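You operate a simulated robot arm through the tools that you are given. There is no shell and no other tool.

You are at the controls of a simulated two-armed robot. One attempt, no reset.

TASK
Pick up the orange hand tool with one hand, pass it to the other hand and put it on the bonding station.

It is judged by the outcome, as a careful person would: the job done as asked, and still so three seconds after it is handed in. It fails if anything else is knocked over, pushed out of place, dropped, spilled or broken.

THE ROBOT
Two 7-joint arms with two-finger parallel grippers on one trunk, on a base that drives. Base frame: it is fixed to the floor where the robot stands at the start and does not move with it; the origin is under the middle of the robot, x ahead of it, y to its left, z up. Units: mm, rad, N and s.
The left shoulder is at the start at [30, 119, 935], the right one opposite. With the tool pointing down near the work surface each hand reaches from about 280 to 680 mm from the robot's upright axis, wherever it stands, measured 20 degrees to its own side. Places, roughly: bonding station [0, -2200, 800]; orange hand tool [-2250, -750, 750]. Payload 3.43 kg a hand.
Tool frame (each hand has its own): the origin (TCP) lies between the finger pads and is the grasp point; the fingertips stand 30 mm ahead of it; z points along the fingers, y is the line along which they close. Largest opening 94 mm; finger width 28, thickness 10; the body of the gripper, 50 by 96 mm, starts 55 mm behind the TCP.
Orientation is told as [roll, pitch, yaw] about the base's x, y, z axes, in that order, counted from this pose: with the fingers straight down and closing along the base's y, the tool's x points along the base's -x, its y along +y and its z along -z.

THE INTERFACE
- The arms move only by the tool drive_tool. It takes "left_series", "right_series" or both (then of equal length, played together; a hand with none holds still); each is a list of rows, each a list of 7 numbers: the shift along the tool's x, y, z in units of 30 mm (1.0 is 30 mm), then the turn, a rotation vector about the tool's x, y, z in units of 4 degrees (1.0 is 4 degrees), then the finger opening in mm, from 0 to 94. In form: [[x, y, z, wx, wy, wz, fingers], ...]. A call has 1 to 20 rows; each row shifts and turns the commanded pose from where the row before left it, along the tool's axes as they then stand. A call with a number of a shift or a turn outside -1 to 1 is refused whole. Each row takes 0.2 s and may step no farther than 50 mm and 0.15 rad from the row before; otherwise, or with a gripper value out of range, the whole call is refused. A pose out of reach is approached as far as the arm can. The call stops where the force on the tool passes 40 N (or 10 N more than at its start, if that is more) or the arm is blocked; 0.2 s more then pass. Each finger travels about 72 mm/s and halts on what it meets, pressing with about 31 N; the grip force reading is that of the motor and also rises with nothing between the fingers. The clock runs only during rows and for 0.2 s after the last one: add rows that do not move to give the fingers time. It gives the time, the measured TCP pose, the force on the tool (base axes), the opening and the grip force at its end, in the units of the frame above (readings bear some noise), with the torque about the TCP (base axes, N m) and any sound that the robot's microphone picked up.
- Cameras (640 x 400 px; columns grow to the right, rows downward): "scene" is now at [52, 15.2, 1648.5]; the picture's right is [0.16, -0.99, 0.00], its down [-0.68, -0.11, -0.73] and it looks along [0.72, 0.12, -0.68] (base axes); focal length 270 px, centre (320, 200). "left" rides on the left gripper at [76, -14, -103] in its tool frame; the picture's right is [0.18, 0.98, 0.00], its down [-0.75, 0.14, -0.64] and it looks along [-0.63, 0.12, 0.77] (tool axes); focal length 243 px, centre (320, 200). "right" rides on the right gripper at [76, 14, -102] in its tool frame; the picture's right is [-0.18, 0.98, 0.00], its down [-0.75, -0.14, -0.64] and it looks along [-0.63, -0.12, 0.77] (tool axes); focal length 243 px, centre (320, 200). There is no depth. A picture from a camera that has moved, and an enlarged one, comes with that camera's place and axes in the base frame and with its lens.
- capture(camera): a new picture of that camera. The clock stands still meanwhile.
- lift_body(by): slides the trunk up (or, below 0, down) by that many mm; the arms and the scene camera ride with it, the base frame stays. It gives what a move gives, with no picture.
- drive_base(legs): drives the robot by 1 to 6 legs, each [ahead, turn to the left] in mm and rad, along the robot's own axes; the way and the turn of a leg run together, so that a leg with both is an arc; at most 1500 mm and 3.142 rad a leg. The arms and the cameras ride along, it lands a little off, and it stops where it bumps. It gives what a move gives.
- turn_head(pan, tilt): turns the head with the scene camera to pan (to the left, within 2.496 rad either way) and tilt (down, from -0.506 to 1.204), counted from straight ahead of the robot. It gives what a move gives.
- inspect(camera, box): a new picture of the part [left, top, right, bottom] of that camera's present view, enlarged. The clock stands still meanwhile.
- sign_off(): hands the job in; it is judged then, once.

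Nothing tells you exact positions but the pictures and the camera data. Unless the task says otherwise, let go and move clear before handing in.

The tools are called after "Emit:" by a JSON object that holds its "fn" and its "kwargs". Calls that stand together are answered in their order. drive_tool: Moves the arms, as the interface text tells. Its arguments: {"type":"object","properties":{"left_series":{"type":"array","items":{"type":"array","items":{"type":"number"}}},"right_series":{"type":"array","items":{"type":"array","items":{"type":"number"}}}},"required":[]} The other tools are called the same way: lift_body (by) slides the trunk up or down; drive_base (legs) drives the base; turn_head (pan, tilt) turns the head that bears the scene camera; capture (camera) takes a picture; inspect (camera, box) takes an enlarged picture of a part of a camera's view; sign_off () hands the job in.

At the start:

```text
time_s: 0.0
left_eef_pos: [479.4, 193.4, 1051.0]
left_ee_rot: [0.001, 0.0, -0.001]
left_contact_force: [-0.6, 0.4, -0.4]
left_moment: [-0.03, -0.01, -0.01]
left_width: 93.9
left_grasp_force: 0.1
right_eef_pos: [465.7, -167.0, 1099.3]
right_ee_rot: [0.0, 0.0, 0.002]
right_contact_force: [-1.1, 0.3, -1.4]
right_moment: [-0.02, 0.03, 0.0]
right_width: 94.1
right_grasp_force: 0.0
trunk travel left (down, up): [-200.0, 210.0]
robot x, y, heading: [-0.1, 2.4, 0.0]
head pan, tilt: [0.161, 0.754]
```

scene: 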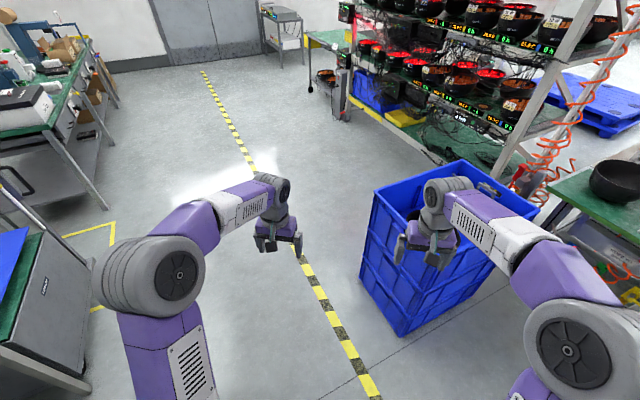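
right: 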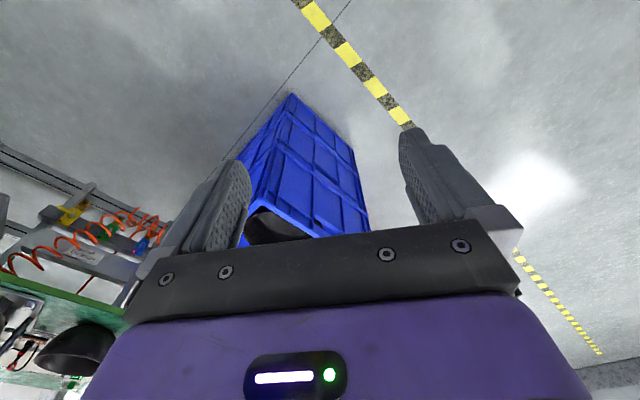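
left: 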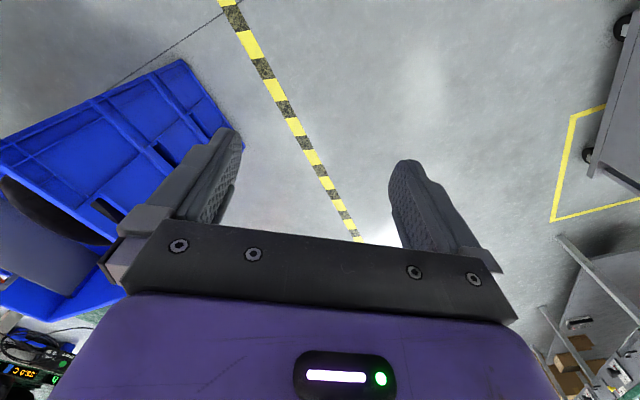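

I see a workshop with a blue crate close ahead on the right; the tool should be behind me at about [-2250, -750, 750] and the bonding station to my right at about [0, -2200, 800]. First I look around with the head.

Emit:
{"fn": "turn_head", "kwargs": {"pan": -1.57, "tilt": 0.5}}

Emit:
{"fn": "capture", "kwargs": {"camera": "scene"}}

Emit:
{"fn": "turn_head", "kwargs": {"pan": -2.49, "tilt": 0.5}}

Emit:
{"fn": "capture", "kwargs": {"camera": "scene"}}

Emit:
{"fn": "turn_head", "kwargs": {"pan": 2.49, "tilt": 0.5}}

Emit:
{"fn": "capture", "kwargs": {"camera": "scene"}}

```text
time_s: 1.8
left_eef_pos: [480.4, 193.3, 1051.9]
left_ee_rot: [0.004, 0.003, 0.0]
left_contact_force: [0.0, 0.4, -0.4]
left_moment: [0.01, -0.01, 0.01]
left_width: 94.0
left_grasp_force: 0.0
right_eef_pos: [466.3, -167.6, 1099.3]
right_ee_rot: [0.0, 0.0, 0.0]
right_contact_force: [0.8, -0.6, -0.1]
right_moment: [-0.06, 0.01, 0.0]
right_width: 94.0
right_grasp_force: 0.1
trunk travel left (down, up): [-200.0, 210.0]
robot x, y, heading: [-3.1, -0.4, -0.001]
head pan, tilt: [-1.571, 0.499]
```

```text
taken
camera scene: at [-29.6, -89.0, 1670.8], right [-1.0, 0.0, 0.0], down [0.0, 0.48, -0.88], along [0.0, -0.88, -0.48], focal length 270 px, centre (320, 200)
```

scene: 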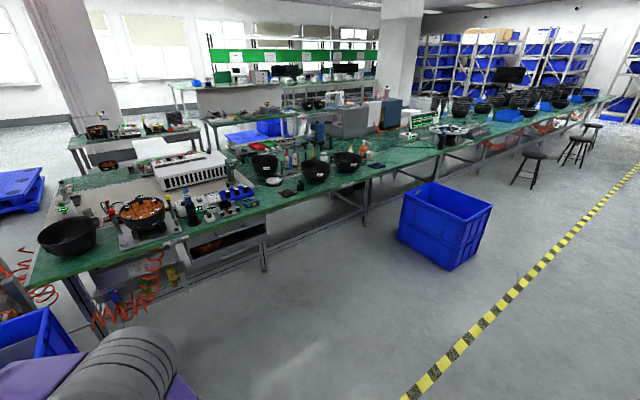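

```text
time_s: 3.0
left_eef_pos: [480.4, 193.4, 1052.2]
left_ee_rot: [0.002, 0.0, -0.001]
left_contact_force: [-0.6, 0.5, 0.0]
left_moment: [-0.02, 0.02, 0.02]
left_width: 94.0
left_grasp_force: 0.1
right_eef_pos: [466.3, -166.3, 1099.6]
right_ee_rot: [-0.001, 0.001, 0.0]
right_contact_force: [0.2, -0.3, 0.4]
right_moment: [0.0, -0.02, 0.0]
right_width: 94.1
right_grasp_force: 0.1
trunk travel left (down, up): [-200.0, 210.0]
robot x, y, heading: [0.0, 1.5, 0.0]
head pan, tilt: [-2.491, 0.499]
```

```text
taken
camera scene: at [-102.0, -53.2, 1670.8], right [-0.61, 0.8, 0.0], down [0.38, 0.29, -0.88], along [-0.7, -0.53, -0.48], focal length 270 px, centre (320, 200)
```

scene: 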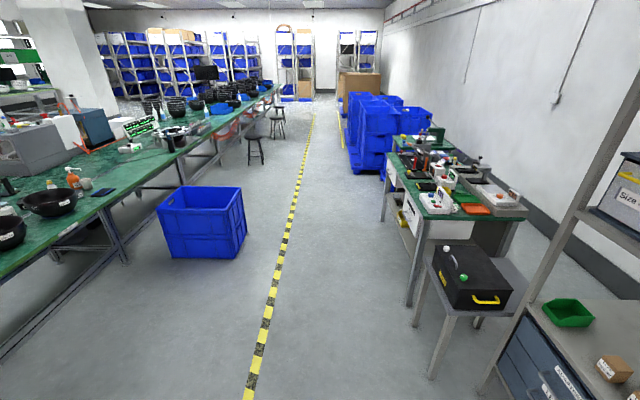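

```text
time_s: 6.9
left_eef_pos: [480.5, 193.3, 1052.6]
left_ee_rot: [0.003, 0.0, 0.002]
left_contact_force: [0.3, 0.7, -0.1]
left_moment: [-0.02, -0.01, 0.01]
left_width: 94.1
left_grasp_force: 0.2
right_eef_pos: [466.9, -167.2, 1099.2]
right_ee_rot: [0.0, 0.0, 0.001]
right_contact_force: [0.0, -0.4, 0.4]
right_moment: [0.02, -0.02, 0.0]
right_width: 94.1
right_grasp_force: 0.2
trunk travel left (down, up): [-200.0, 210.0]
robot x, y, heading: [0.2, 1.3, 0.007]
head pan, tilt: [2.491, 0.499]
```

```text
taken
camera scene: at [-102.1, 57.2, 1670.8], right [0.61, 0.8, 0.0], down [0.38, -0.29, -0.88], along [-0.7, 0.53, -0.48], focal length 270 px, centre (320, 200)
```

scene: 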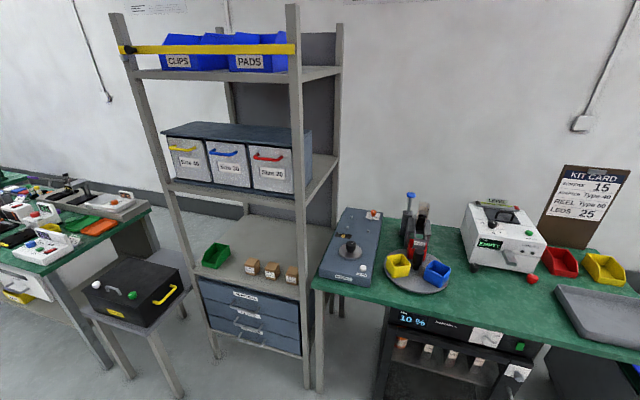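

I look closer at the bench behind me and at the bonding bench to the right.

Emit:
{"fn": "turn_head", "kwargs": {"pan": -2.49, "tilt": 0.5}}

Emit:
{"fn": "inspect", "kwargs": {"camera": "scene", "box": [360, 110, 560, 235]}}

Emit:
{"fn": "turn_head", "kwargs": {"pan": -1.57, "tilt": 0.5}}

Emit:
{"fn": "inspect", "kwargs": {"camera": "scene", "box": [220, 100, 420, 225]}}

Emit:
{"fn": "inspect", "kwargs": {"camera": "scene", "box": [20, 130, 300, 305]}}

```text
time_s: 10.8
left_eef_pos: [481.3, 192.3, 1052.9]
left_ee_rot: [0.002, 0.0, 0.0]
left_contact_force: [0.5, -0.4, -0.4]
left_moment: [-0.01, -0.03, -0.03]
left_width: 93.8
left_grasp_force: 0.1
right_eef_pos: [466.3, -166.7, 1099.8]
right_ee_rot: [-0.001, -0.001, 0.0]
right_contact_force: [-0.9, 1.1, 0.1]
right_moment: [0.0, -0.01, 0.0]
right_width: 94.0
right_grasp_force: 0.0
trunk travel left (down, up): [-200.0, 210.0]
robot x, y, heading: [0.8, -0.2, -0.002]
head pan, tilt: [-2.491, 0.499]
```

```text
3.20 times, centred on (460, 172) of scene
camera zoom: at [-102.1, -53.2, 1670.8], right [-0.61, 0.8, 0.0], down [0.38, 0.29, -0.88], along [-0.7, -0.53, -0.48], focal length 863 px, centre (-128, 288)
```

zoom: 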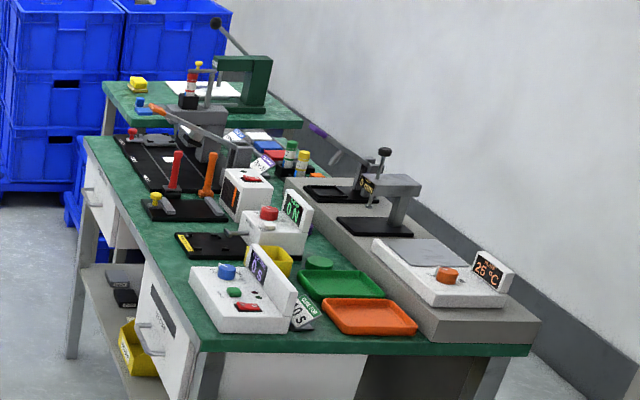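

```text
time_s: 12.0
left_eef_pos: [479.0, 193.6, 1052.2]
left_ee_rot: [0.001, 0.001, 0.0]
left_contact_force: [0.8, -0.4, 0.1]
left_moment: [0.02, 0.0, 0.0]
left_width: 94.0
left_grasp_force: 0.1
right_eef_pos: [465.7, -166.7, 1100.9]
right_ee_rot: [-0.001, -0.001, 0.0]
right_contact_force: [-0.6, -0.6, 0.5]
right_moment: [0.0, -0.02, -0.02]
right_width: 94.1
right_grasp_force: 0.0
trunk travel left (down, up): [-200.0, 210.0]
robot x, y, heading: [3.9, 0.6, 0.003]
head pan, tilt: [-1.571, 0.499]
```

```text
3.20 times, centred on (320, 162) of scene
camera zoom: at [-29.8, -89.0, 1670.8], right [-1.0, 0.0, 0.0], down [0.0, 0.48, -0.88], along [0.0, -0.88, -0.48], focal length 863 px, centre (320, 320)
```

zoom: 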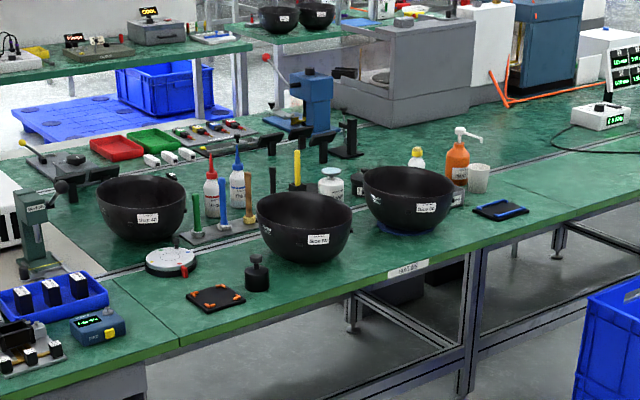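

```text
2.29 times, centred on (160, 218) of scene
camera zoom: at [-29.8, -89.0, 1670.8], right [-1.0, 0.0, 0.0], down [0.0, 0.48, -0.88], along [0.0, -0.88, -0.48], focal length 617 px, centre (686, 160)
```

zoom: 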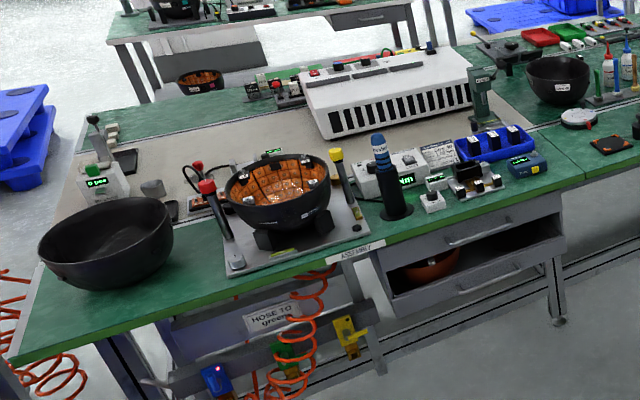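

The orange-handled tool seems to stand in a dark rack on the green bench behind me, roughly at [-2330, -700], and the room is rotated about 37° against my frame. I drive along the aisle to a spot about 0.8 m in front of it and turn to face the bench.

Emit:
{"fn": "drive_base", "kwargs": {"legs": [[0, -2.515], [1130, 0], [1130, 0]]}}

Emit:
{"fn": "turn_head", "kwargs": {"pan": -1.2, "tilt": 0.6}}

Emit:
{"fn": "capture", "kwargs": {"camera": "scene"}}

```text
time_s: 28.9
left_eef_pos: [-2111.6, -1673.7, 1051.7]
left_ee_rot: [0.003, -0.001, -2.543]
left_contact_force: [0.6, 0.1, -0.2]
left_moment: [-0.07, 0.01, -0.02]
left_width: 93.9
left_grasp_force: 0.1
right_eef_pos: [-2304.3, -1369.3, 1099.9]
right_ee_rot: [0.0, 0.0, -2.543]
right_contact_force: [0.0, -0.4, -0.3]
right_moment: [0.01, 0.04, 0.01]
right_width: 94.1
right_grasp_force: 0.1
trunk travel left (down, up): [-200.0, 210.0]
robot x, y, heading: [-1827.5, -1248.4, -2.542]
head pan, tilt: [-1.571, 0.499]
```

```text
time_s: 29.8
left_eef_pos: [-2112.7, -1672.8, 1050.7]
left_ee_rot: [0.002, 0.001, -2.542]
left_contact_force: [-0.3, 0.4, -0.7]
left_moment: [-0.01, 0.02, -0.03]
left_width: 94.0
left_grasp_force: 0.0
right_eef_pos: [-2304.0, -1368.6, 1099.4]
right_ee_rot: [0.001, 0.0, -2.545]
right_contact_force: [0.3, -0.1, -0.2]
right_moment: [-0.02, 0.02, -0.02]
right_width: 93.8
right_grasp_force: 0.0
trunk travel left (down, up): [-200.0, 210.0]
robot x, y, heading: [-1823.3, -1242.9, -2.547]
head pan, tilt: [-1.201, 0.6]
```

```text
taken
camera scene: at [-1872.7, -1174.0, 1661.7], right [0.57, 0.82, 0.0], down [0.47, -0.32, -0.83], along [-0.68, 0.47, -0.56], focal length 270 px, centre (320, 200)
```

scene: 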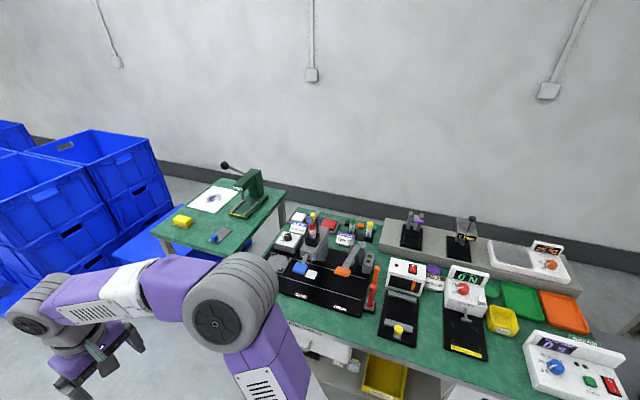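

I can see the bench clearly now. I zoom in on the tool area.

Emit:
{"fn": "inspect", "kwargs": {"camera": "scene", "box": [260, 200, 460, 325]}}

Emit:
{"fn": "inspect", "kwargs": {"camera": "scene", "box": [340, 240, 500, 340]}}

Emit:
{"fn": "inspect", "kwargs": {"camera": "scene", "box": [440, 200, 640, 400]}}

```text
3.20 times, centred on (360, 262) of scene
camera zoom: at [-1872.7, -1174.0, 1661.7], right [0.57, 0.82, 0.0], down [0.47, -0.32, -0.83], along [-0.68, 0.47, -0.56], focal length 863 px, centre (192, 0)
```

zoom: 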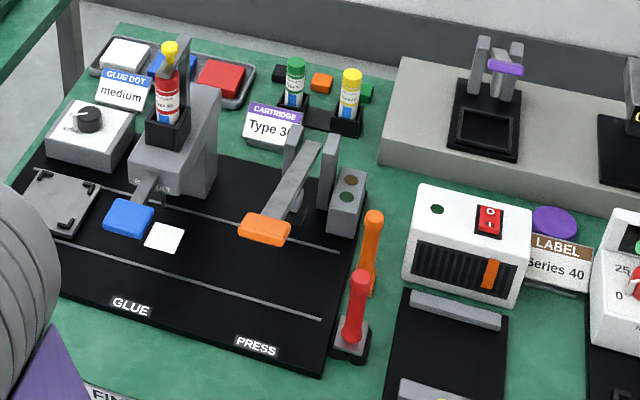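

```text
4.00 times, centred on (420, 290) of scene
camera zoom: at [-1872.7, -1174.0, 1661.7], right [0.57, 0.82, 0.0], down [0.47, -0.32, -0.83], along [-0.68, 0.47, -0.56], focal length 1079 px, centre (-80, -160)
```

zoom: 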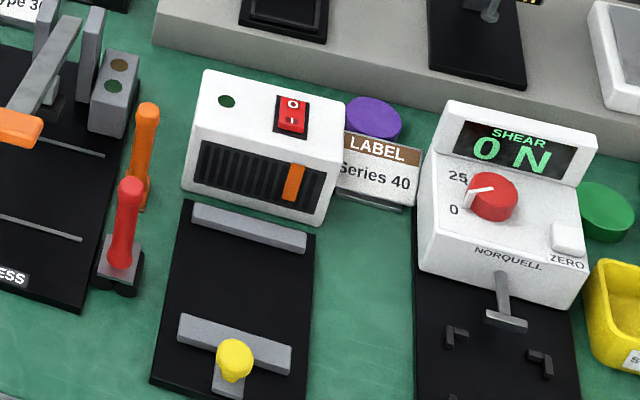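

```text
2.00 times, centred on (540, 300) of scene
camera zoom: at [-1872.7, -1174.0, 1661.7], right [0.57, 0.82, 0.0], down [0.47, -0.32, -0.83], along [-0.68, 0.47, -0.56], focal length 540 px, centre (-120, 0)
```

zoom: 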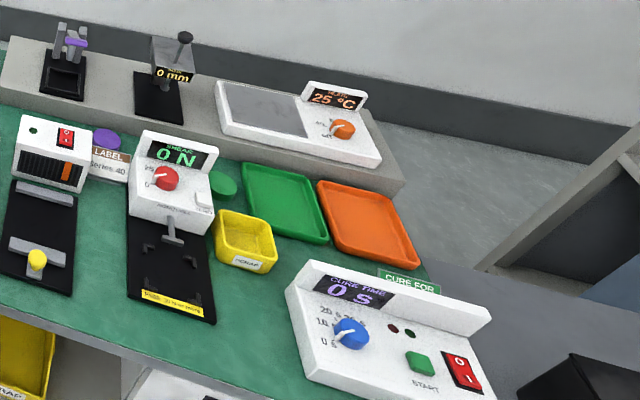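

The orange tool stands upright behind the red one, just to the right of the "PRESS" mat, at about [-2310, -606], roughly 140 mm tall. I now turn to face the bench squarely.

Emit:
{"fn": "drive_base", "kwargs": {"legs": [[0, -1.548]]}}

Emit:
{"fn": "turn_head", "kwargs": {"pan": 0.0, "tilt": 0.8}}

Emit:
{"fn": "capture", "kwargs": {"camera": "scene"}}

Emit:
{"fn": "capture", "kwargs": {"camera": "right"}}

Emit:
{"fn": "capture", "kwargs": {"camera": "left"}}

```text
time_s: 33.8
left_eef_pos: [-2272.4, -982.9, 1051.8]
left_ee_rot: [0.0, 0.0, 2.231]
left_contact_force: [0.6, -0.8, -0.1]
left_moment: [-0.03, -0.03, 0.0]
left_width: 94.1
left_grasp_force: 0.1
right_eef_pos: [-1978.4, -772.4, 1099.6]
right_ee_rot: [0.001, 0.0, 2.231]
right_contact_force: [-0.2, 0.2, -0.5]
right_moment: [-0.02, 0.0, 0.0]
right_width: 94.1
right_grasp_force: 0.0
trunk travel left (down, up): [-200.0, 210.0]
robot x, y, heading: [-1826.0, -1243.9, 2.229]
head pan, tilt: [-1.201, 0.6]
```

```text
time_s: 35.2
left_eef_pos: [-2271.8, -983.0, 1052.2]
left_ee_rot: [0.0, 0.0, 2.23]
left_contact_force: [0.5, 0.9, 0.1]
left_moment: [0.0, -0.01, -0.03]
left_width: 94.0
left_grasp_force: 0.0
right_eef_pos: [-1979.4, -773.3, 1099.1]
right_ee_rot: [0.001, 0.0, 2.23]
right_contact_force: [-0.5, 0.3, 0.2]
right_moment: [-0.03, 0.0, -0.01]
right_width: 93.9
right_grasp_force: 0.0
trunk travel left (down, up): [-200.0, 210.0]
robot x, y, heading: [-1822.9, -1239.7, 2.23]
head pan, tilt: [0.0, 0.799]
```

```text
taken
camera scene: at [-1855.7, -1200.9, 1644.8], right [0.79, 0.61, 0.0], down [0.44, -0.57, -0.7], along [-0.43, 0.55, -0.72], focal length 270 px, centre (320, 200)
```

scene: 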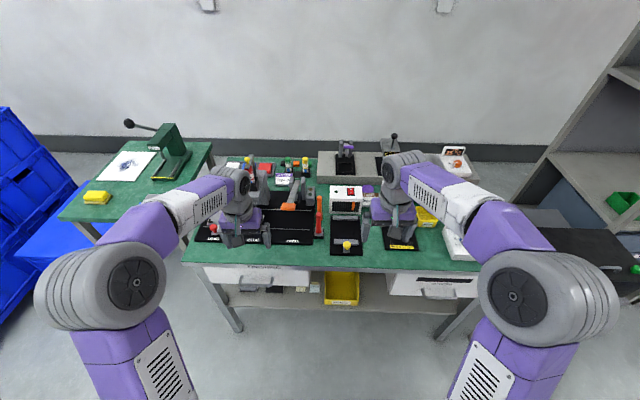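

```text
taken
camera right: at [-1944.6, -840.4, 1202.2], right [-0.89, -0.46, 0.0], down [-0.35, 0.68, 0.64], along [-0.29, 0.57, -0.77], focal length 243 px, centre (320, 200)
```

right: 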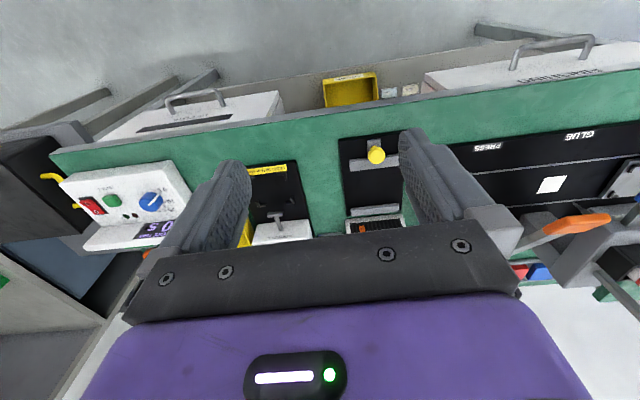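

```text
taken
camera left: at [-2213.3, -1034.8, 1155.6], right [-0.66, -0.75, 0.0], down [-0.57, 0.51, 0.64], along [-0.48, 0.43, -0.77], focal length 243 px, centre (320, 200)
```

left: 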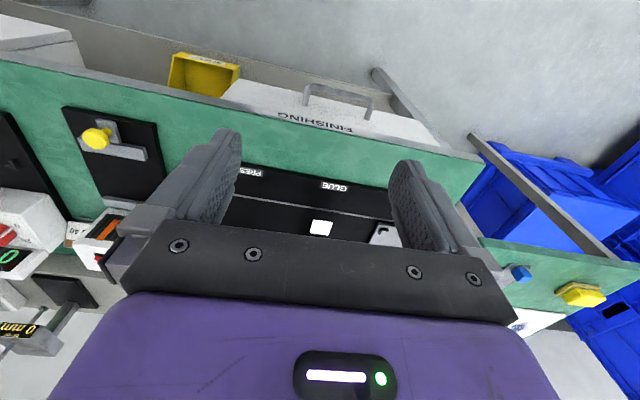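

Facing the bench now, the tools stand ahead at image (320, 215). I zoom in.

Emit:
{"fn": "inspect", "kwargs": {"camera": "scene", "box": [260, 160, 380, 260]}}

Emit:
{"fn": "inspect", "kwargs": {"camera": "scene", "box": [295, 180, 345, 250]}}

```text
4.00 times, centred on (320, 210) of scene
camera zoom: at [-1855.7, -1200.9, 1644.8], right [0.79, 0.61, 0.0], down [0.44, -0.57, -0.7], along [-0.43, 0.55, -0.72], focal length 1079 px, centre (320, 160)
```

zoom: 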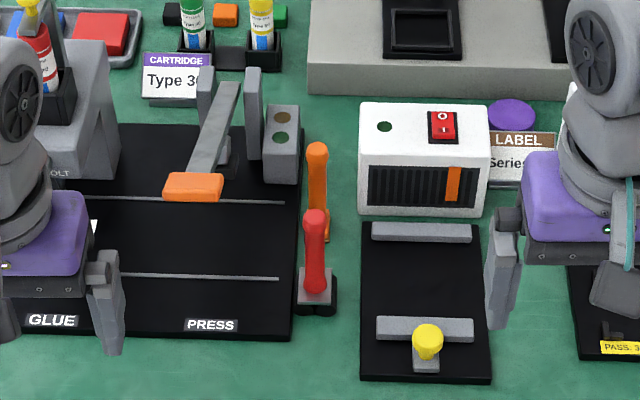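

```text
5.71 times, centred on (320, 215) of scene
camera zoom: at [-1855.7, -1200.9, 1644.8], right [0.79, 0.61, 0.0], down [0.44, -0.57, -0.7], along [-0.43, 0.55, -0.72], focal length 1542 px, centre (320, 114)
```

zoom: 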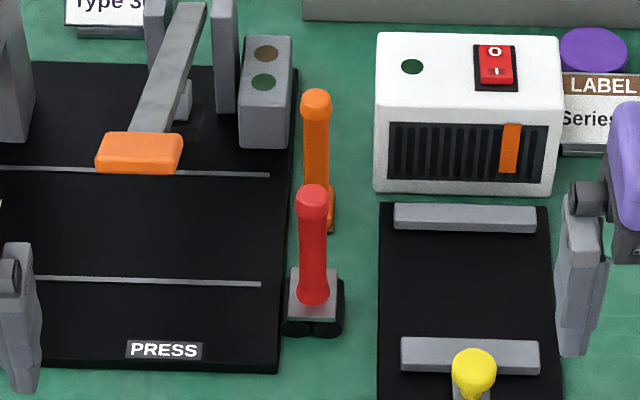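

The orange tool is straight ahead at about 800 mm, its handle running from z≈755 up to ≈900. I drive 200 mm nearer, slowly, then look again.

Emit:
{"fn": "drive_base", "kwargs": {"legs": [[200, 0]]}}

Emit:
{"fn": "turn_head", "kwargs": {"pan": 0.0, "tilt": 0.95}}

Emit:
{"fn": "capture", "kwargs": {"camera": "scene"}}

Emit:
{"fn": "capture", "kwargs": {"camera": "right"}}

Emit:
{"fn": "capture", "kwargs": {"camera": "left"}}

```text
time_s: 36.8
left_eef_pos: [-2393.1, -823.8, 1051.0]
left_ee_rot: [0.003, 0.001, 2.228]
left_contact_force: [0.4, 0.1, -0.1]
left_moment: [-0.03, -0.02, 0.01]
left_width: 94.2
left_grasp_force: 0.1
right_eef_pos: [-2101.1, -614.5, 1098.9]
right_ee_rot: [-0.001, 0.0, 2.23]
right_contact_force: [-0.6, -0.8, -0.1]
right_moment: [-0.01, 0.0, 0.01]
right_width: 93.9
right_grasp_force: 0.0
trunk travel left (down, up): [-200.0, 210.0]
robot x, y, heading: [-1946.2, -1085.5, 2.23]
head pan, tilt: [0.0, 0.799]
```

```text
time_s: 37.5
left_eef_pos: [-2393.4, -825.2, 1052.1]
left_ee_rot: [0.004, 0.0, 2.23]
left_contact_force: [-0.6, 0.1, -0.5]
left_moment: [-0.01, -0.01, -0.03]
left_width: 94.0
left_grasp_force: 0.1
right_eef_pos: [-2101.0, -615.4, 1101.4]
right_ee_rot: [0.0, 0.001, 2.228]
right_contact_force: [0.7, -0.5, -0.7]
right_moment: [0.0, 0.0, 0.02]
right_width: 93.9
right_grasp_force: 0.1
trunk travel left (down, up): [-200.0, 210.0]
robot x, y, heading: [-1948.3, -1081.2, 2.231]
head pan, tilt: [0.0, 0.949]
```

```text
taken
camera scene: at [-1972.6, -1050.2, 1633.3], right [0.79, 0.61, 0.0], down [0.5, -0.64, -0.58], along [-0.36, 0.46, -0.81], focal length 270 px, centre (320, 200)
```

scene: 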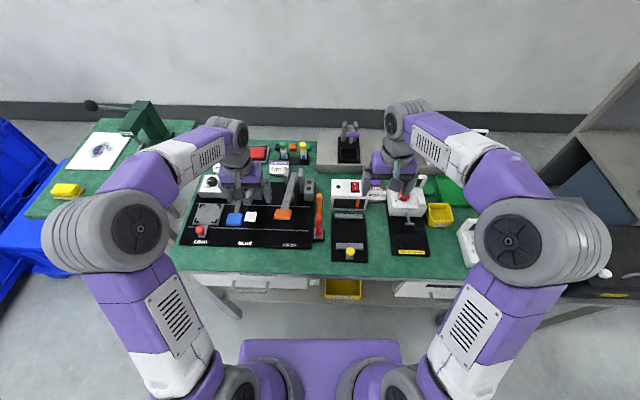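

```text
taken
camera right: at [-2065.9, -683.2, 1202.4], right [-0.89, -0.46, 0.0], down [-0.35, 0.68, 0.64], along [-0.29, 0.57, -0.77], focal length 243 px, centre (320, 200)
```

right: 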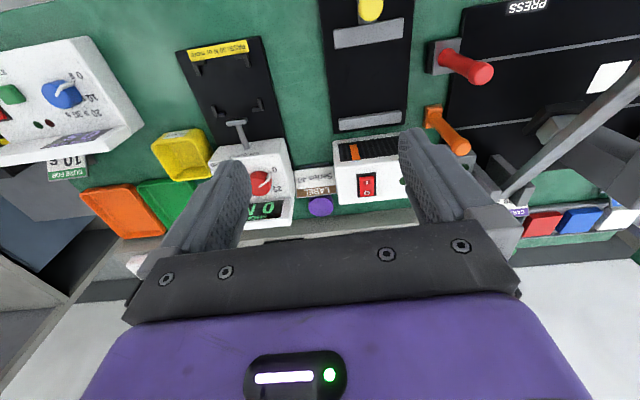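

```text
taken
camera left: at [-2334.9, -877.3, 1155.7], right [-0.67, -0.75, 0.0], down [-0.57, 0.51, 0.64], along [-0.48, 0.43, -0.77], focal length 243 px, centre (320, 200)
```

left: 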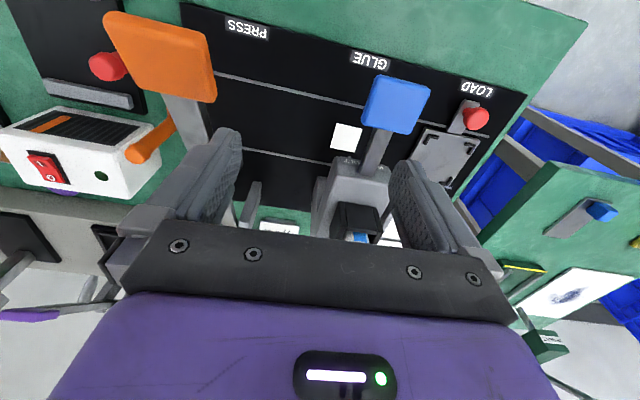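

The right wrist camera sees the orange tool next to the red one. I enlarge it.

Emit:
{"fn": "inspect", "kwargs": {"camera": "right", "box": [380, 20, 540, 180]}}

Emit:
{"fn": "inspect", "kwargs": {"camera": "scene", "box": [270, 160, 370, 260]}}

Emit:
{"fn": "inspect", "kwargs": {"camera": "left", "box": [60, 0, 260, 200]}}

```text
2.50 times, centred on (460, 100) of right
camera zoom: at [-2065.9, -683.2, 1202.4], right [-0.89, -0.46, 0.0], down [-0.35, 0.68, 0.64], along [-0.29, 0.57, -0.77], focal length 606 px, centre (-30, 450)
```

zoom: 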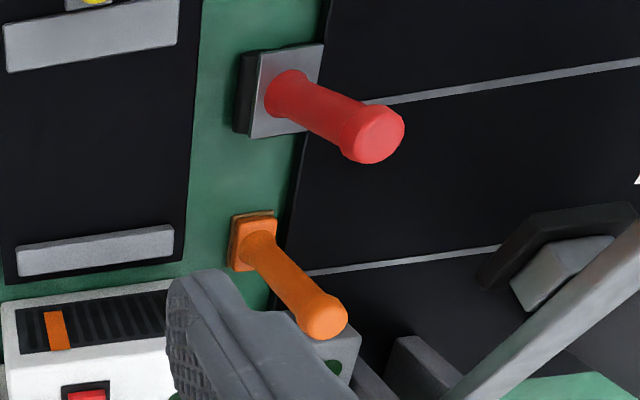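

```text
4.00 times, centred on (320, 210) of scene
camera zoom: at [-1972.6, -1050.2, 1633.3], right [0.79, 0.61, 0.0], down [0.5, -0.64, -0.58], along [-0.36, 0.46, -0.81], focal length 1079 px, centre (320, 160)
```

zoom: 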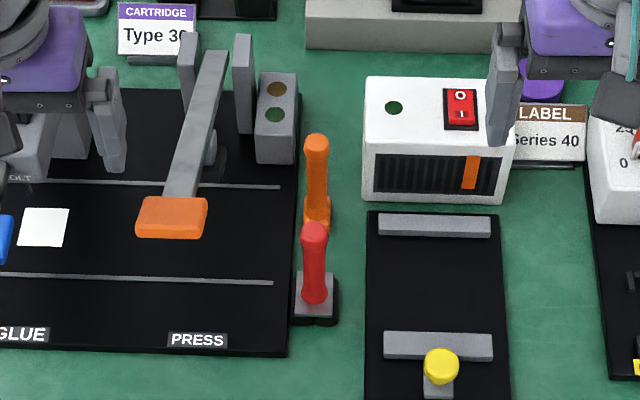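

```text
2.00 times, centred on (160, 100) of left
camera zoom: at [-2334.9, -877.3, 1155.7], right [-0.67, -0.75, 0.0], down [-0.57, 0.51, 0.64], along [-0.48, 0.43, -0.77], focal length 485 px, centre (640, 400)
```

zoom: 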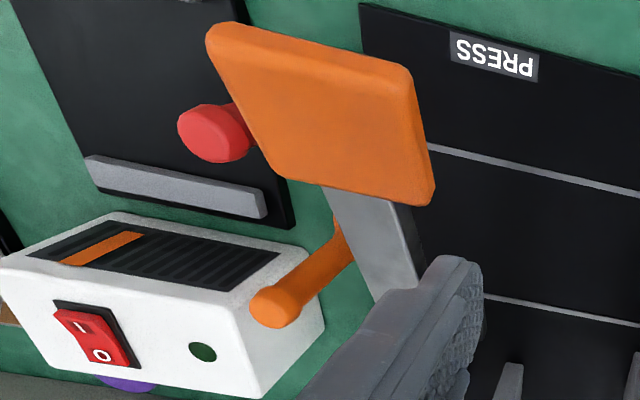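

From two views the orange tamper's handle top is at about [-2300, -634, 911], with a ~30 mm square foot at z≈795–810. The press lever stands high (z≈1008) to its left, so I use the right hand from above, first moving over it at height.

Emit:
{"fn": "drive_tool", "kwargs": {"right_series": [[-0.45, 0.7, 0, 0, 0, 0, 70], [-0.45, 0.7, 0, 0, 0, 0, 70], [-0.45, 0.7, 0, 0, 0, 0, 70], [-0.45, 0.7, 0, 0, 0, 0, 70], [-0.45, 0.7, 0, 0, 0, 0, 70], [-0.45, 0.7, 0, 0, 0, 0, 70], [-0.45, 0.7, 0, 0, 0, 0, 70], [-0.45, 0.7, 0, 0, 0, 0, 70], [0, 0, 0, 0, 0, 0, 70], [0, 0, 0, 0, 0, 0, 70]]}}

Emit:
{"fn": "capture", "kwargs": {"camera": "right"}}

Emit:
{"fn": "capture", "kwargs": {"camera": "scene"}}

Emit:
{"fn": "capture", "kwargs": {"camera": "left"}}

```text
time_s: 39.7
left_eef_pos: [-2393.4, -826.2, 1051.6]
left_ee_rot: [0.003, 0.0, 2.228]
left_contact_force: [-0.1, -0.9, -1.3]
left_moment: [0.02, 0.01, 0.02]
left_width: 94.2
left_grasp_force: 0.2
right_eef_pos: [-2300.0, -632.0, 1098.4]
right_ee_rot: [0.0, 0.002, 2.228]
right_contact_force: [-0.4, -0.3, 0.1]
right_moment: [-0.06, 0.0, -0.02]
right_width: 70.1
right_grasp_force: 0.0
trunk travel left (down, up): [-200.0, 210.0]
robot x, y, heading: [-1947.6, -1086.8, 2.229]
head pan, tilt: [0.0, 0.949]
```

```text
taken
camera right: at [-2266.1, -700.6, 1201.4], right [-0.89, -0.46, 0.0], down [-0.35, 0.68, 0.64], along [-0.29, 0.57, -0.77], focal length 243 px, centre (320, 200)
```

right: 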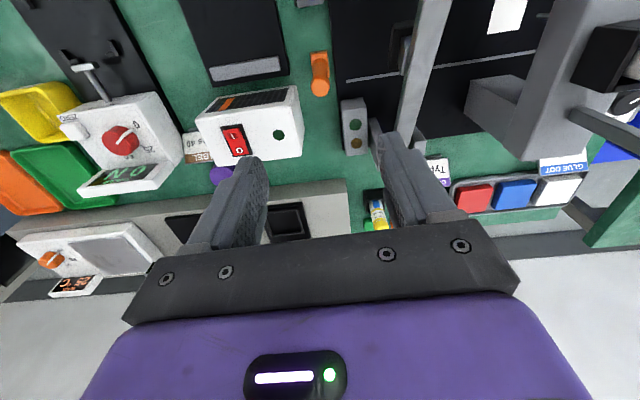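

```text
taken
camera scene: at [-1973.2, -1049.9, 1633.3], right [0.79, 0.61, 0.0], down [0.5, -0.64, -0.58], along [-0.36, 0.46, -0.81], focal length 270 px, centre (320, 200)
```

scene: 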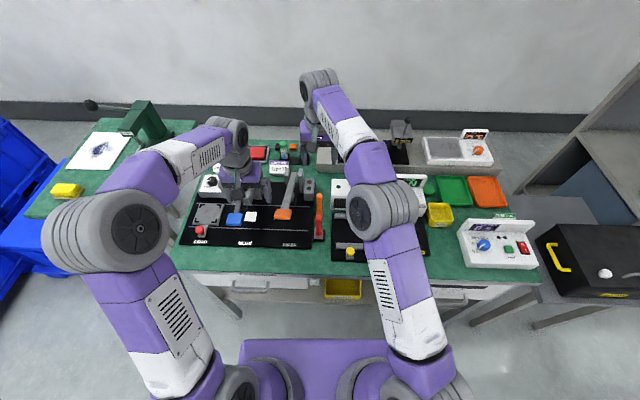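

```text
taken
camera left: at [-2335.4, -877.1, 1155.5], right [-0.67, -0.75, 0.0], down [-0.57, 0.51, 0.64], along [-0.48, 0.43, -0.77], focal length 243 px, centre (320, 200)
```

left: 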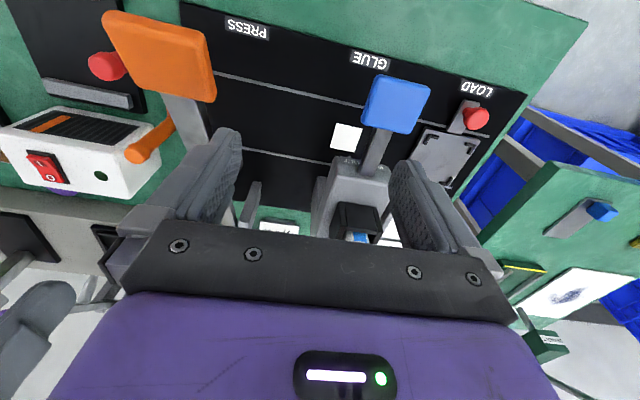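

The hand is above the tool. I check the alignment in the wrist camera.

Emit:
{"fn": "inspect", "kwargs": {"camera": "right", "box": [270, 30, 370, 130]}}

```text
4.00 times, centred on (320, 80) of right
camera zoom: at [-2266.1, -700.6, 1201.4], right [-0.89, -0.46, 0.0], down [-0.35, 0.68, 0.64], along [-0.29, 0.57, -0.77], focal length 970 px, centre (320, 680)
```

zoom: 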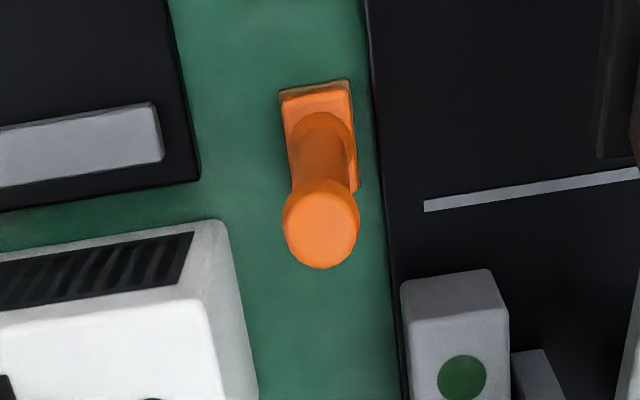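

The handle end sits where predicted. I descend to just above the handle.

Emit:
{"fn": "drive_tool", "kwargs": {"right_series": [[0, 0, 0.92, 0, 0, 0, 70], [0, 0, 0.92, 0, 0, 0, 70], [0, 0, 0.92, 0, 0, 0, 70], [0, 0, 0.92, 0, 0, 0, 70], [0, 0, 0.92, 0, 0, 0, 70], [0, 0, 0, 0, 0, 0, 70]]}}

Emit:
{"fn": "capture", "kwargs": {"camera": "right"}}

Emit:
{"fn": "inspect", "kwargs": {"camera": "scene", "box": [270, 100, 390, 220]}}

Emit:
{"fn": "capture", "kwargs": {"camera": "left"}}

```text
time_s: 41.1
left_eef_pos: [-2392.7, -824.6, 1052.1]
left_ee_rot: [0.002, 0.001, 2.23]
left_contact_force: [0.2, 0.6, 1.2]
left_moment: [0.0, 0.03, -0.04]
left_width: 93.9
left_grasp_force: 0.0
right_eef_pos: [-2299.0, -634.4, 962.5]
right_ee_rot: [-0.002, -0.001, 2.229]
right_contact_force: [0.5, -1.1, 0.5]
right_moment: [0.01, 0.0, 0.03]
right_width: 69.9
right_grasp_force: 0.1
trunk travel left (down, up): [-200.0, 210.0]
robot x, y, heading: [-1947.4, -1086.9, 2.231]
head pan, tilt: [0.0, 0.949]
```

```text
taken
camera right: at [-2265.0, -701.6, 1065.1], right [-0.89, -0.46, 0.0], down [-0.35, 0.68, 0.64], along [-0.29, 0.57, -0.77], focal length 243 px, centre (320, 200)
```

right: 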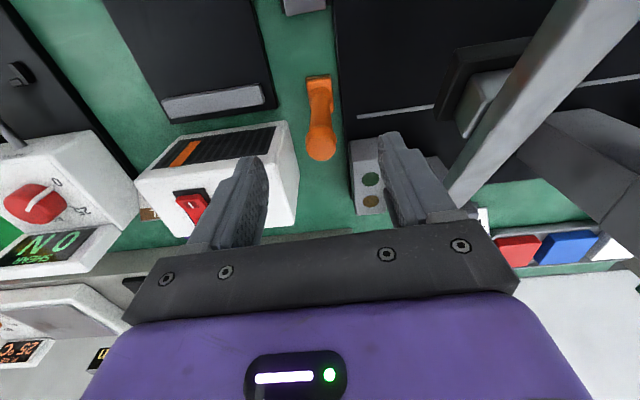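

```text
3.33 times, centred on (330, 160) of scene
camera zoom: at [-1972.6, -1050.1, 1633.3], right [0.79, 0.61, 0.0], down [0.5, -0.64, -0.58], along [-0.36, 0.46, -0.81], focal length 899 px, centre (287, 333)
```

zoom: 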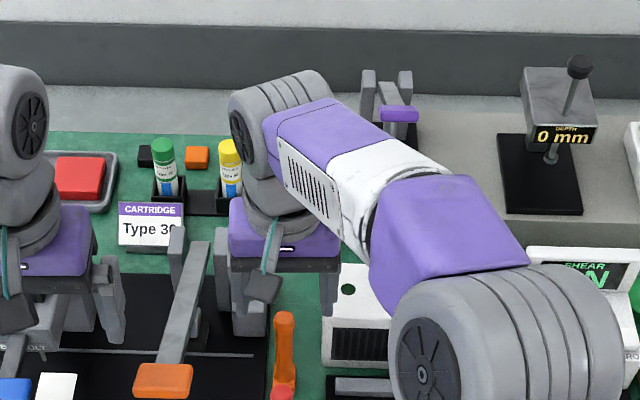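

```text
taken
camera left: at [-2334.9, -877.3, 1155.7], right [-0.67, -0.75, 0.0], down [-0.57, 0.51, 0.64], along [-0.48, 0.43, -0.77], focal length 243 px, centre (320, 200)
```

left: 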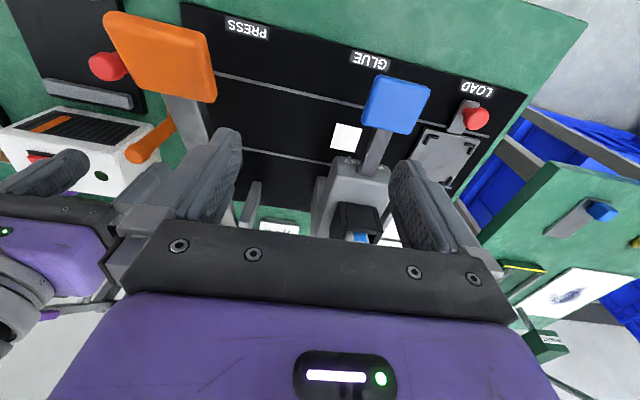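

Still aligned; I lower so the pads straddle the upper handle (TCP z≈890) and close.

Emit:
{"fn": "drive_tool", "kwargs": {"right_series": [[0, 0, 0.8, 0, 0, 0, 70], [0, 0, 0.8, 0, 0, 0, 70], [0, 0, 0.8, 0, 0, 0, 70], [0, 0, 0, 0, 0, 0, 70]]}}

Emit:
{"fn": "capture", "kwargs": {"camera": "right"}}

```text
time_s: 42.1
left_eef_pos: [-2393.6, -825.0, 1052.7]
left_ee_rot: [0.002, -0.002, 2.229]
left_contact_force: [0.1, 0.4, -0.5]
left_moment: [-0.02, -0.01, 0.02]
left_width: 93.8
left_grasp_force: 0.0
right_eef_pos: [-2302.1, -631.4, 893.0]
right_ee_rot: [0.0, -0.001, 2.229]
right_contact_force: [0.2, 0.4, 0.3]
right_moment: [-0.01, 0.0, 0.05]
right_width: 69.9
right_grasp_force: 0.1
trunk travel left (down, up): [-200.0, 210.0]
robot x, y, heading: [-1947.1, -1085.6, 2.228]
head pan, tilt: [0.0, 0.949]
```

```text
taken
camera right: at [-2266.7, -699.9, 995.1], right [-0.89, -0.46, 0.0], down [-0.35, 0.68, 0.64], along [-0.29, 0.57, -0.77], focal length 243 px, centre (320, 200)
```

right: 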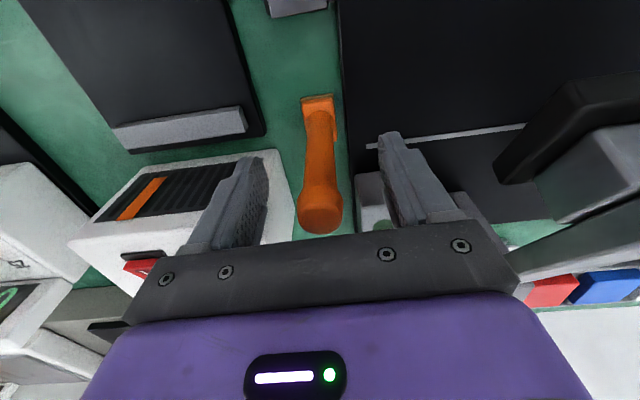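

The handle stands between the pads. I close the fingers.

Emit:
{"fn": "drive_tool", "kwargs": {"right_series": [[0, 0, 0, 0, 0, 0, 40], [0, 0, 0, 0, 0, 0, 30], [0, 0, 0, 0, 0, 0, 20], [0, 0, 0, 0, 0, 0, 10], [0, 0, 0, 0, 0, 0, 10], [0, 0, 0, 0, 0, 0, 10]]}}

Emit:
{"fn": "capture", "kwargs": {"camera": "right"}}

```text
time_s: 43.5
left_eef_pos: [-2393.4, -825.3, 1051.9]
left_ee_rot: [0.002, 0.0, 2.23]
left_contact_force: [0.4, 0.9, -0.2]
left_moment: [-0.01, -0.02, 0.02]
left_width: 94.0
left_grasp_force: 0.1
right_eef_pos: [-2301.7, -630.9, 891.9]
right_ee_rot: [0.0, 0.001, 2.229]
right_contact_force: [-0.2, 0.5, 0.3]
right_moment: [-0.02, 0.01, -0.02]
right_width: 21.0
right_grasp_force: 30.8
trunk travel left (down, up): [-200.0, 210.0]
robot x, y, heading: [-1947.6, -1084.7, 2.23]
head pan, tilt: [0.0, 0.949]
```

```text
taken
camera right: at [-2266.8, -699.9, 995.3], right [-0.89, -0.46, 0.0], down [-0.35, 0.68, 0.64], along [-0.29, 0.57, -0.77], focal length 243 px, centre (320, 200)
```

right: 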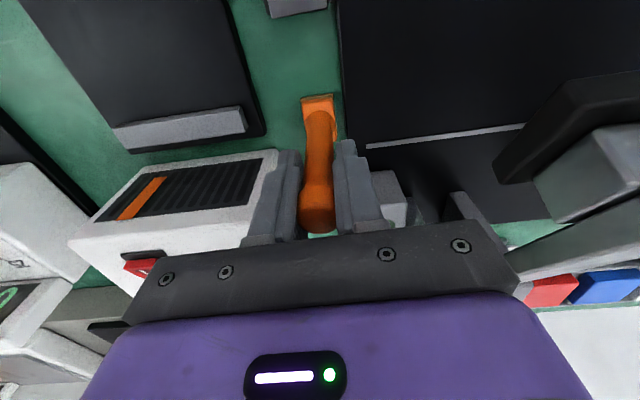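

Gripped at 21 mm width. I lift it straight up clear of everything.

Emit:
{"fn": "drive_tool", "kwargs": {"right_series": [[0, 0, -0.3, 0, 0, 0, 10], [0, 0, -0.6, 0, 0, 0, 10], [0, 0, -0.9, 0, 0, 0, 10], [0, 0, -0.95, 0, 0, 0, 10], [0, 0, -0.95, 0, 0, 0, 10], [0, 0, -0.95, 0, 0, 0, 10], [0, 0, -0.95, 0, 0, 0, 10], [0, 0, -0.95, 0, 0, 0, 10], [0, 0, -0.6, 0, 0, 0, 10], [0, 0, 0, 0, 0, 0, 10]]}}

Emit:
{"fn": "capture", "kwargs": {"camera": "right"}}

Emit:
{"fn": "capture", "kwargs": {"camera": "scene"}}

Emit:
{"fn": "capture", "kwargs": {"camera": "left"}}

```text
time_s: 45.7
left_eef_pos: [-2394.6, -826.0, 1052.7]
left_ee_rot: [0.002, 0.0, 2.229]
left_contact_force: [0.6, 0.0, 0.8]
left_moment: [-0.02, 0.03, 0.02]
left_width: 94.2
left_grasp_force: 0.1
right_eef_pos: [-2300.6, -633.4, 1107.8]
right_ee_rot: [0.001, 0.0, 2.232]
right_contact_force: [-0.4, -0.2, -0.6]
right_moment: [0.01, -0.02, 0.01]
right_width: 21.0
right_grasp_force: 31.0
trunk travel left (down, up): [-200.0, 210.0]
robot x, y, heading: [-1948.4, -1085.6, 2.226]
head pan, tilt: [0.0, 0.949]
```

```text
taken
camera right: at [-2265.8, -700.8, 1209.4], right [-0.89, -0.46, 0.0], down [-0.35, 0.68, 0.64], along [-0.29, 0.57, -0.77], focal length 243 px, centre (320, 200)
```

right: 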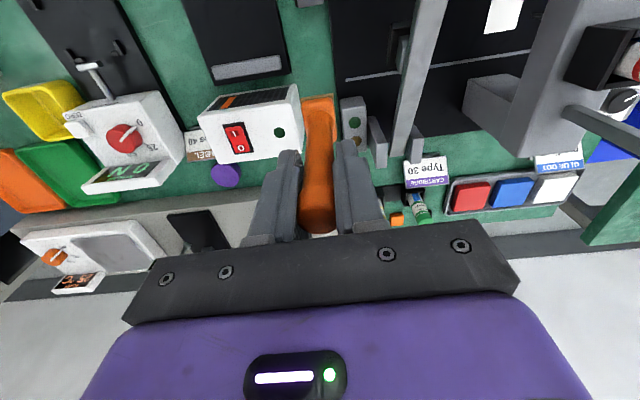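

```text
taken
camera scene: at [-1972.8, -1049.8, 1633.3], right [0.79, 0.61, 0.0], down [0.5, -0.64, -0.58], along [-0.36, 0.46, -0.81], focal length 270 px, centre (320, 200)
```

scene: 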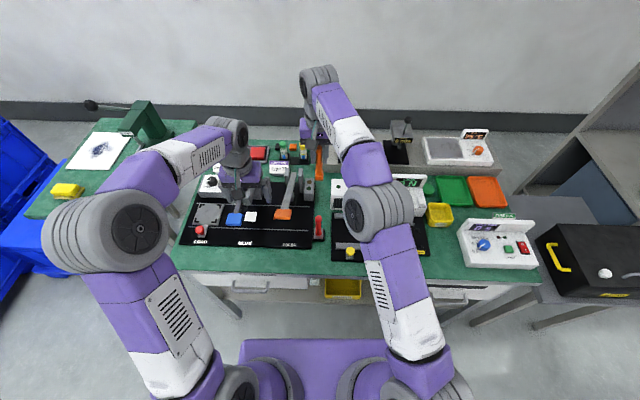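

```text
taken
camera left: at [-2335.1, -877.0, 1155.6], right [-0.67, -0.75, 0.0], down [-0.57, 0.51, 0.64], along [-0.48, 0.43, -0.77], focal length 243 px, centre (320, 200)
```

left: 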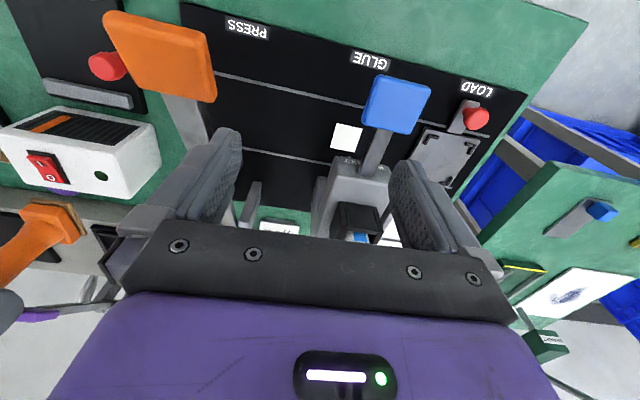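

The tool is firmly held and lifted. I back away from the bench along the same line to have free space for the hand-over.

Emit:
{"fn": "drive_base", "kwargs": {"legs": [[-500, 0]]}}

Emit:
{"fn": "capture", "kwargs": {"camera": "scene"}}

Emit:
{"fn": "inspect", "kwargs": {"camera": "right", "box": [240, 80, 400, 240]}}

```text
time_s: 48.7
left_eef_pos: [-2090.3, -1215.8, 1052.3]
left_ee_rot: [0.004, 0.001, 2.225]
left_contact_force: [-0.2, 0.0, 0.1]
left_moment: [-0.02, 0.02, -0.03]
left_width: 93.8
left_grasp_force: 0.0
right_eef_pos: [-1995.8, -1023.9, 1106.7]
right_ee_rot: [0.0, 0.001, 2.225]
right_contact_force: [0.3, 0.9, -0.1]
right_moment: [0.03, -0.01, -0.01]
right_width: 20.9
right_grasp_force: 30.9
trunk travel left (down, up): [-200.0, 210.0]
robot x, y, heading: [-1644.7, -1477.7, 2.224]
head pan, tilt: [0.0, 0.949]
```

```text
taken
camera scene: at [-1669.7, -1443.0, 1633.3], right [0.79, 0.61, 0.0], down [0.49, -0.65, -0.58], along [-0.35, 0.46, -0.81], focal length 270 px, centre (320, 200)
```

scene: 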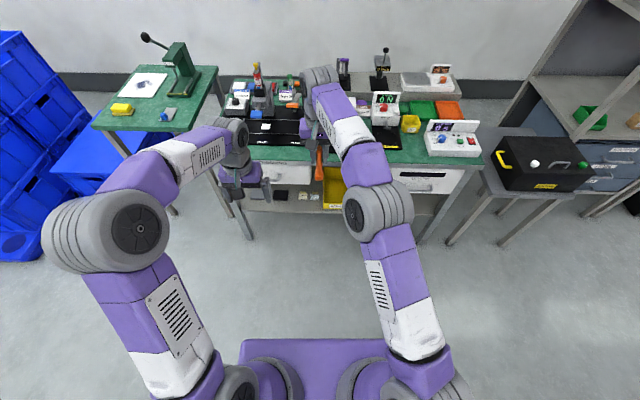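

```text
2.50 times, centred on (320, 160) of right
camera zoom: at [-1961.1, -1092.3, 1209.3], right [-0.89, -0.45, 0.0], down [-0.35, 0.68, 0.64], along [-0.29, 0.57, -0.77], focal length 606 px, centre (320, 300)
```

zoom: 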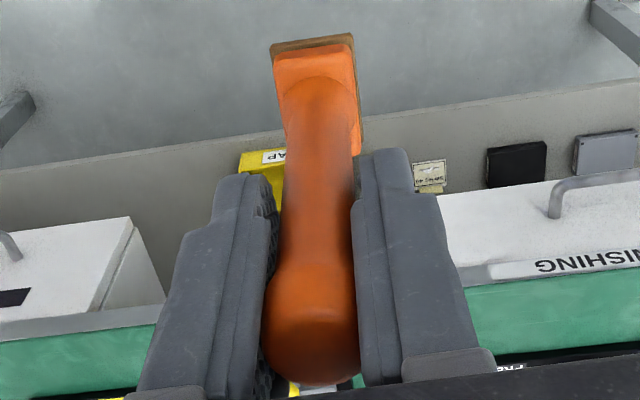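

The tool hangs nicely in the right hand. I draw that hand back a bit, then drive along the aisle toward the bonding station to look at it before handing over.

Emit:
{"fn": "drive_tool", "kwargs": {"right_series": [[0.9, -0.3, 0, 0, 0, 0, 10], [0.9, -0.3, 0, 0, 0, 0, 10], [0.9, -0.3, 0, 0, 0, 0, 10], [0.9, -0.3, 0, 0, 0, 0, 10], [0, 0, 0, 0, 0, 0, 10]]}}

Emit:
{"fn": "drive_base", "kwargs": {"legs": [[0, -1.868], [795, 0], [0, -1.043]]}}

Emit:
{"fn": "turn_head", "kwargs": {"pan": 0.0, "tilt": 0.5}}

Emit:
{"fn": "capture", "kwargs": {"camera": "scene"}}

```text
time_s: 49.9
left_eef_pos: [-2090.1, -1216.5, 1052.3]
left_ee_rot: [0.001, 0.001, 2.223]
left_contact_force: [0.3, 0.2, 0.7]
left_moment: [0.0, -0.01, -0.01]
left_width: 94.2
left_grasp_force: 0.1
right_eef_pos: [-1899.1, -1089.0, 1105.3]
right_ee_rot: [0.0, -0.001, 2.225]
right_contact_force: [-0.3, 0.2, -1.4]
right_moment: [0.0, -0.02, 0.02]
right_width: 20.8
right_grasp_force: 31.0
trunk travel left (down, up): [-200.0, 210.0]
robot x, y, heading: [-1648.9, -1475.2, 2.223]
head pan, tilt: [0.0, 0.949]
```

```text
time_s: 61.2
left_eef_pos: [-405.2, -1360.3, 1051.4]
left_ee_rot: [0.001, 0.0, -0.679]
left_contact_force: [0.1, -0.6, -0.1]
left_moment: [-0.02, 0.01, 0.02]
left_width: 94.1
left_grasp_force: 0.2
right_eef_pos: [-559.9, -1529.2, 1106.2]
right_ee_rot: [0.0, -0.001, -0.679]
right_contact_force: [0.2, 1.1, -0.9]
right_moment: [-0.03, 0.01, -0.02]
right_width: 20.9
right_grasp_force: 31.3
trunk travel left (down, up): [-200.0, 210.0]
robot x, y, heading: [-903.5, -1207.6, -0.681]
head pan, tilt: [0.0, 0.949]
```

```text
time_s: 62.1
left_eef_pos: [-405.6, -1361.2, 1051.8]
left_ee_rot: [0.003, 0.0, -0.68]
left_contact_force: [-0.3, -0.5, -0.6]
left_moment: [0.01, 0.03, -0.01]
left_width: 94.1
left_grasp_force: 0.1
right_eef_pos: [-559.8, -1528.3, 1105.9]
right_ee_rot: [0.0, 0.0, -0.678]
right_contact_force: [-1.2, 0.1, -1.0]
right_moment: [-0.01, 0.03, 0.01]
right_width: 21.1
right_grasp_force: 31.0
trunk travel left (down, up): [-200.0, 210.0]
robot x, y, heading: [-897.1, -1205.6, -0.68]
head pan, tilt: [0.0, 0.499]
```

```text
taken
camera scene: at [-851.8, -1246.6, 1670.7], right [-0.63, -0.78, 0.0], down [-0.37, 0.3, -0.88], along [0.68, -0.55, -0.48], focal length 270 px, centre (320, 200)
```

scene: 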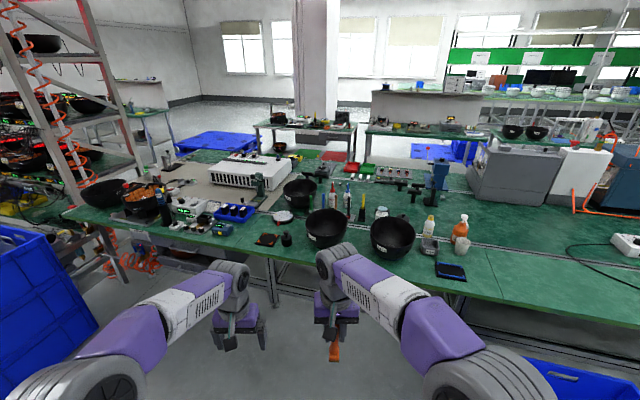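

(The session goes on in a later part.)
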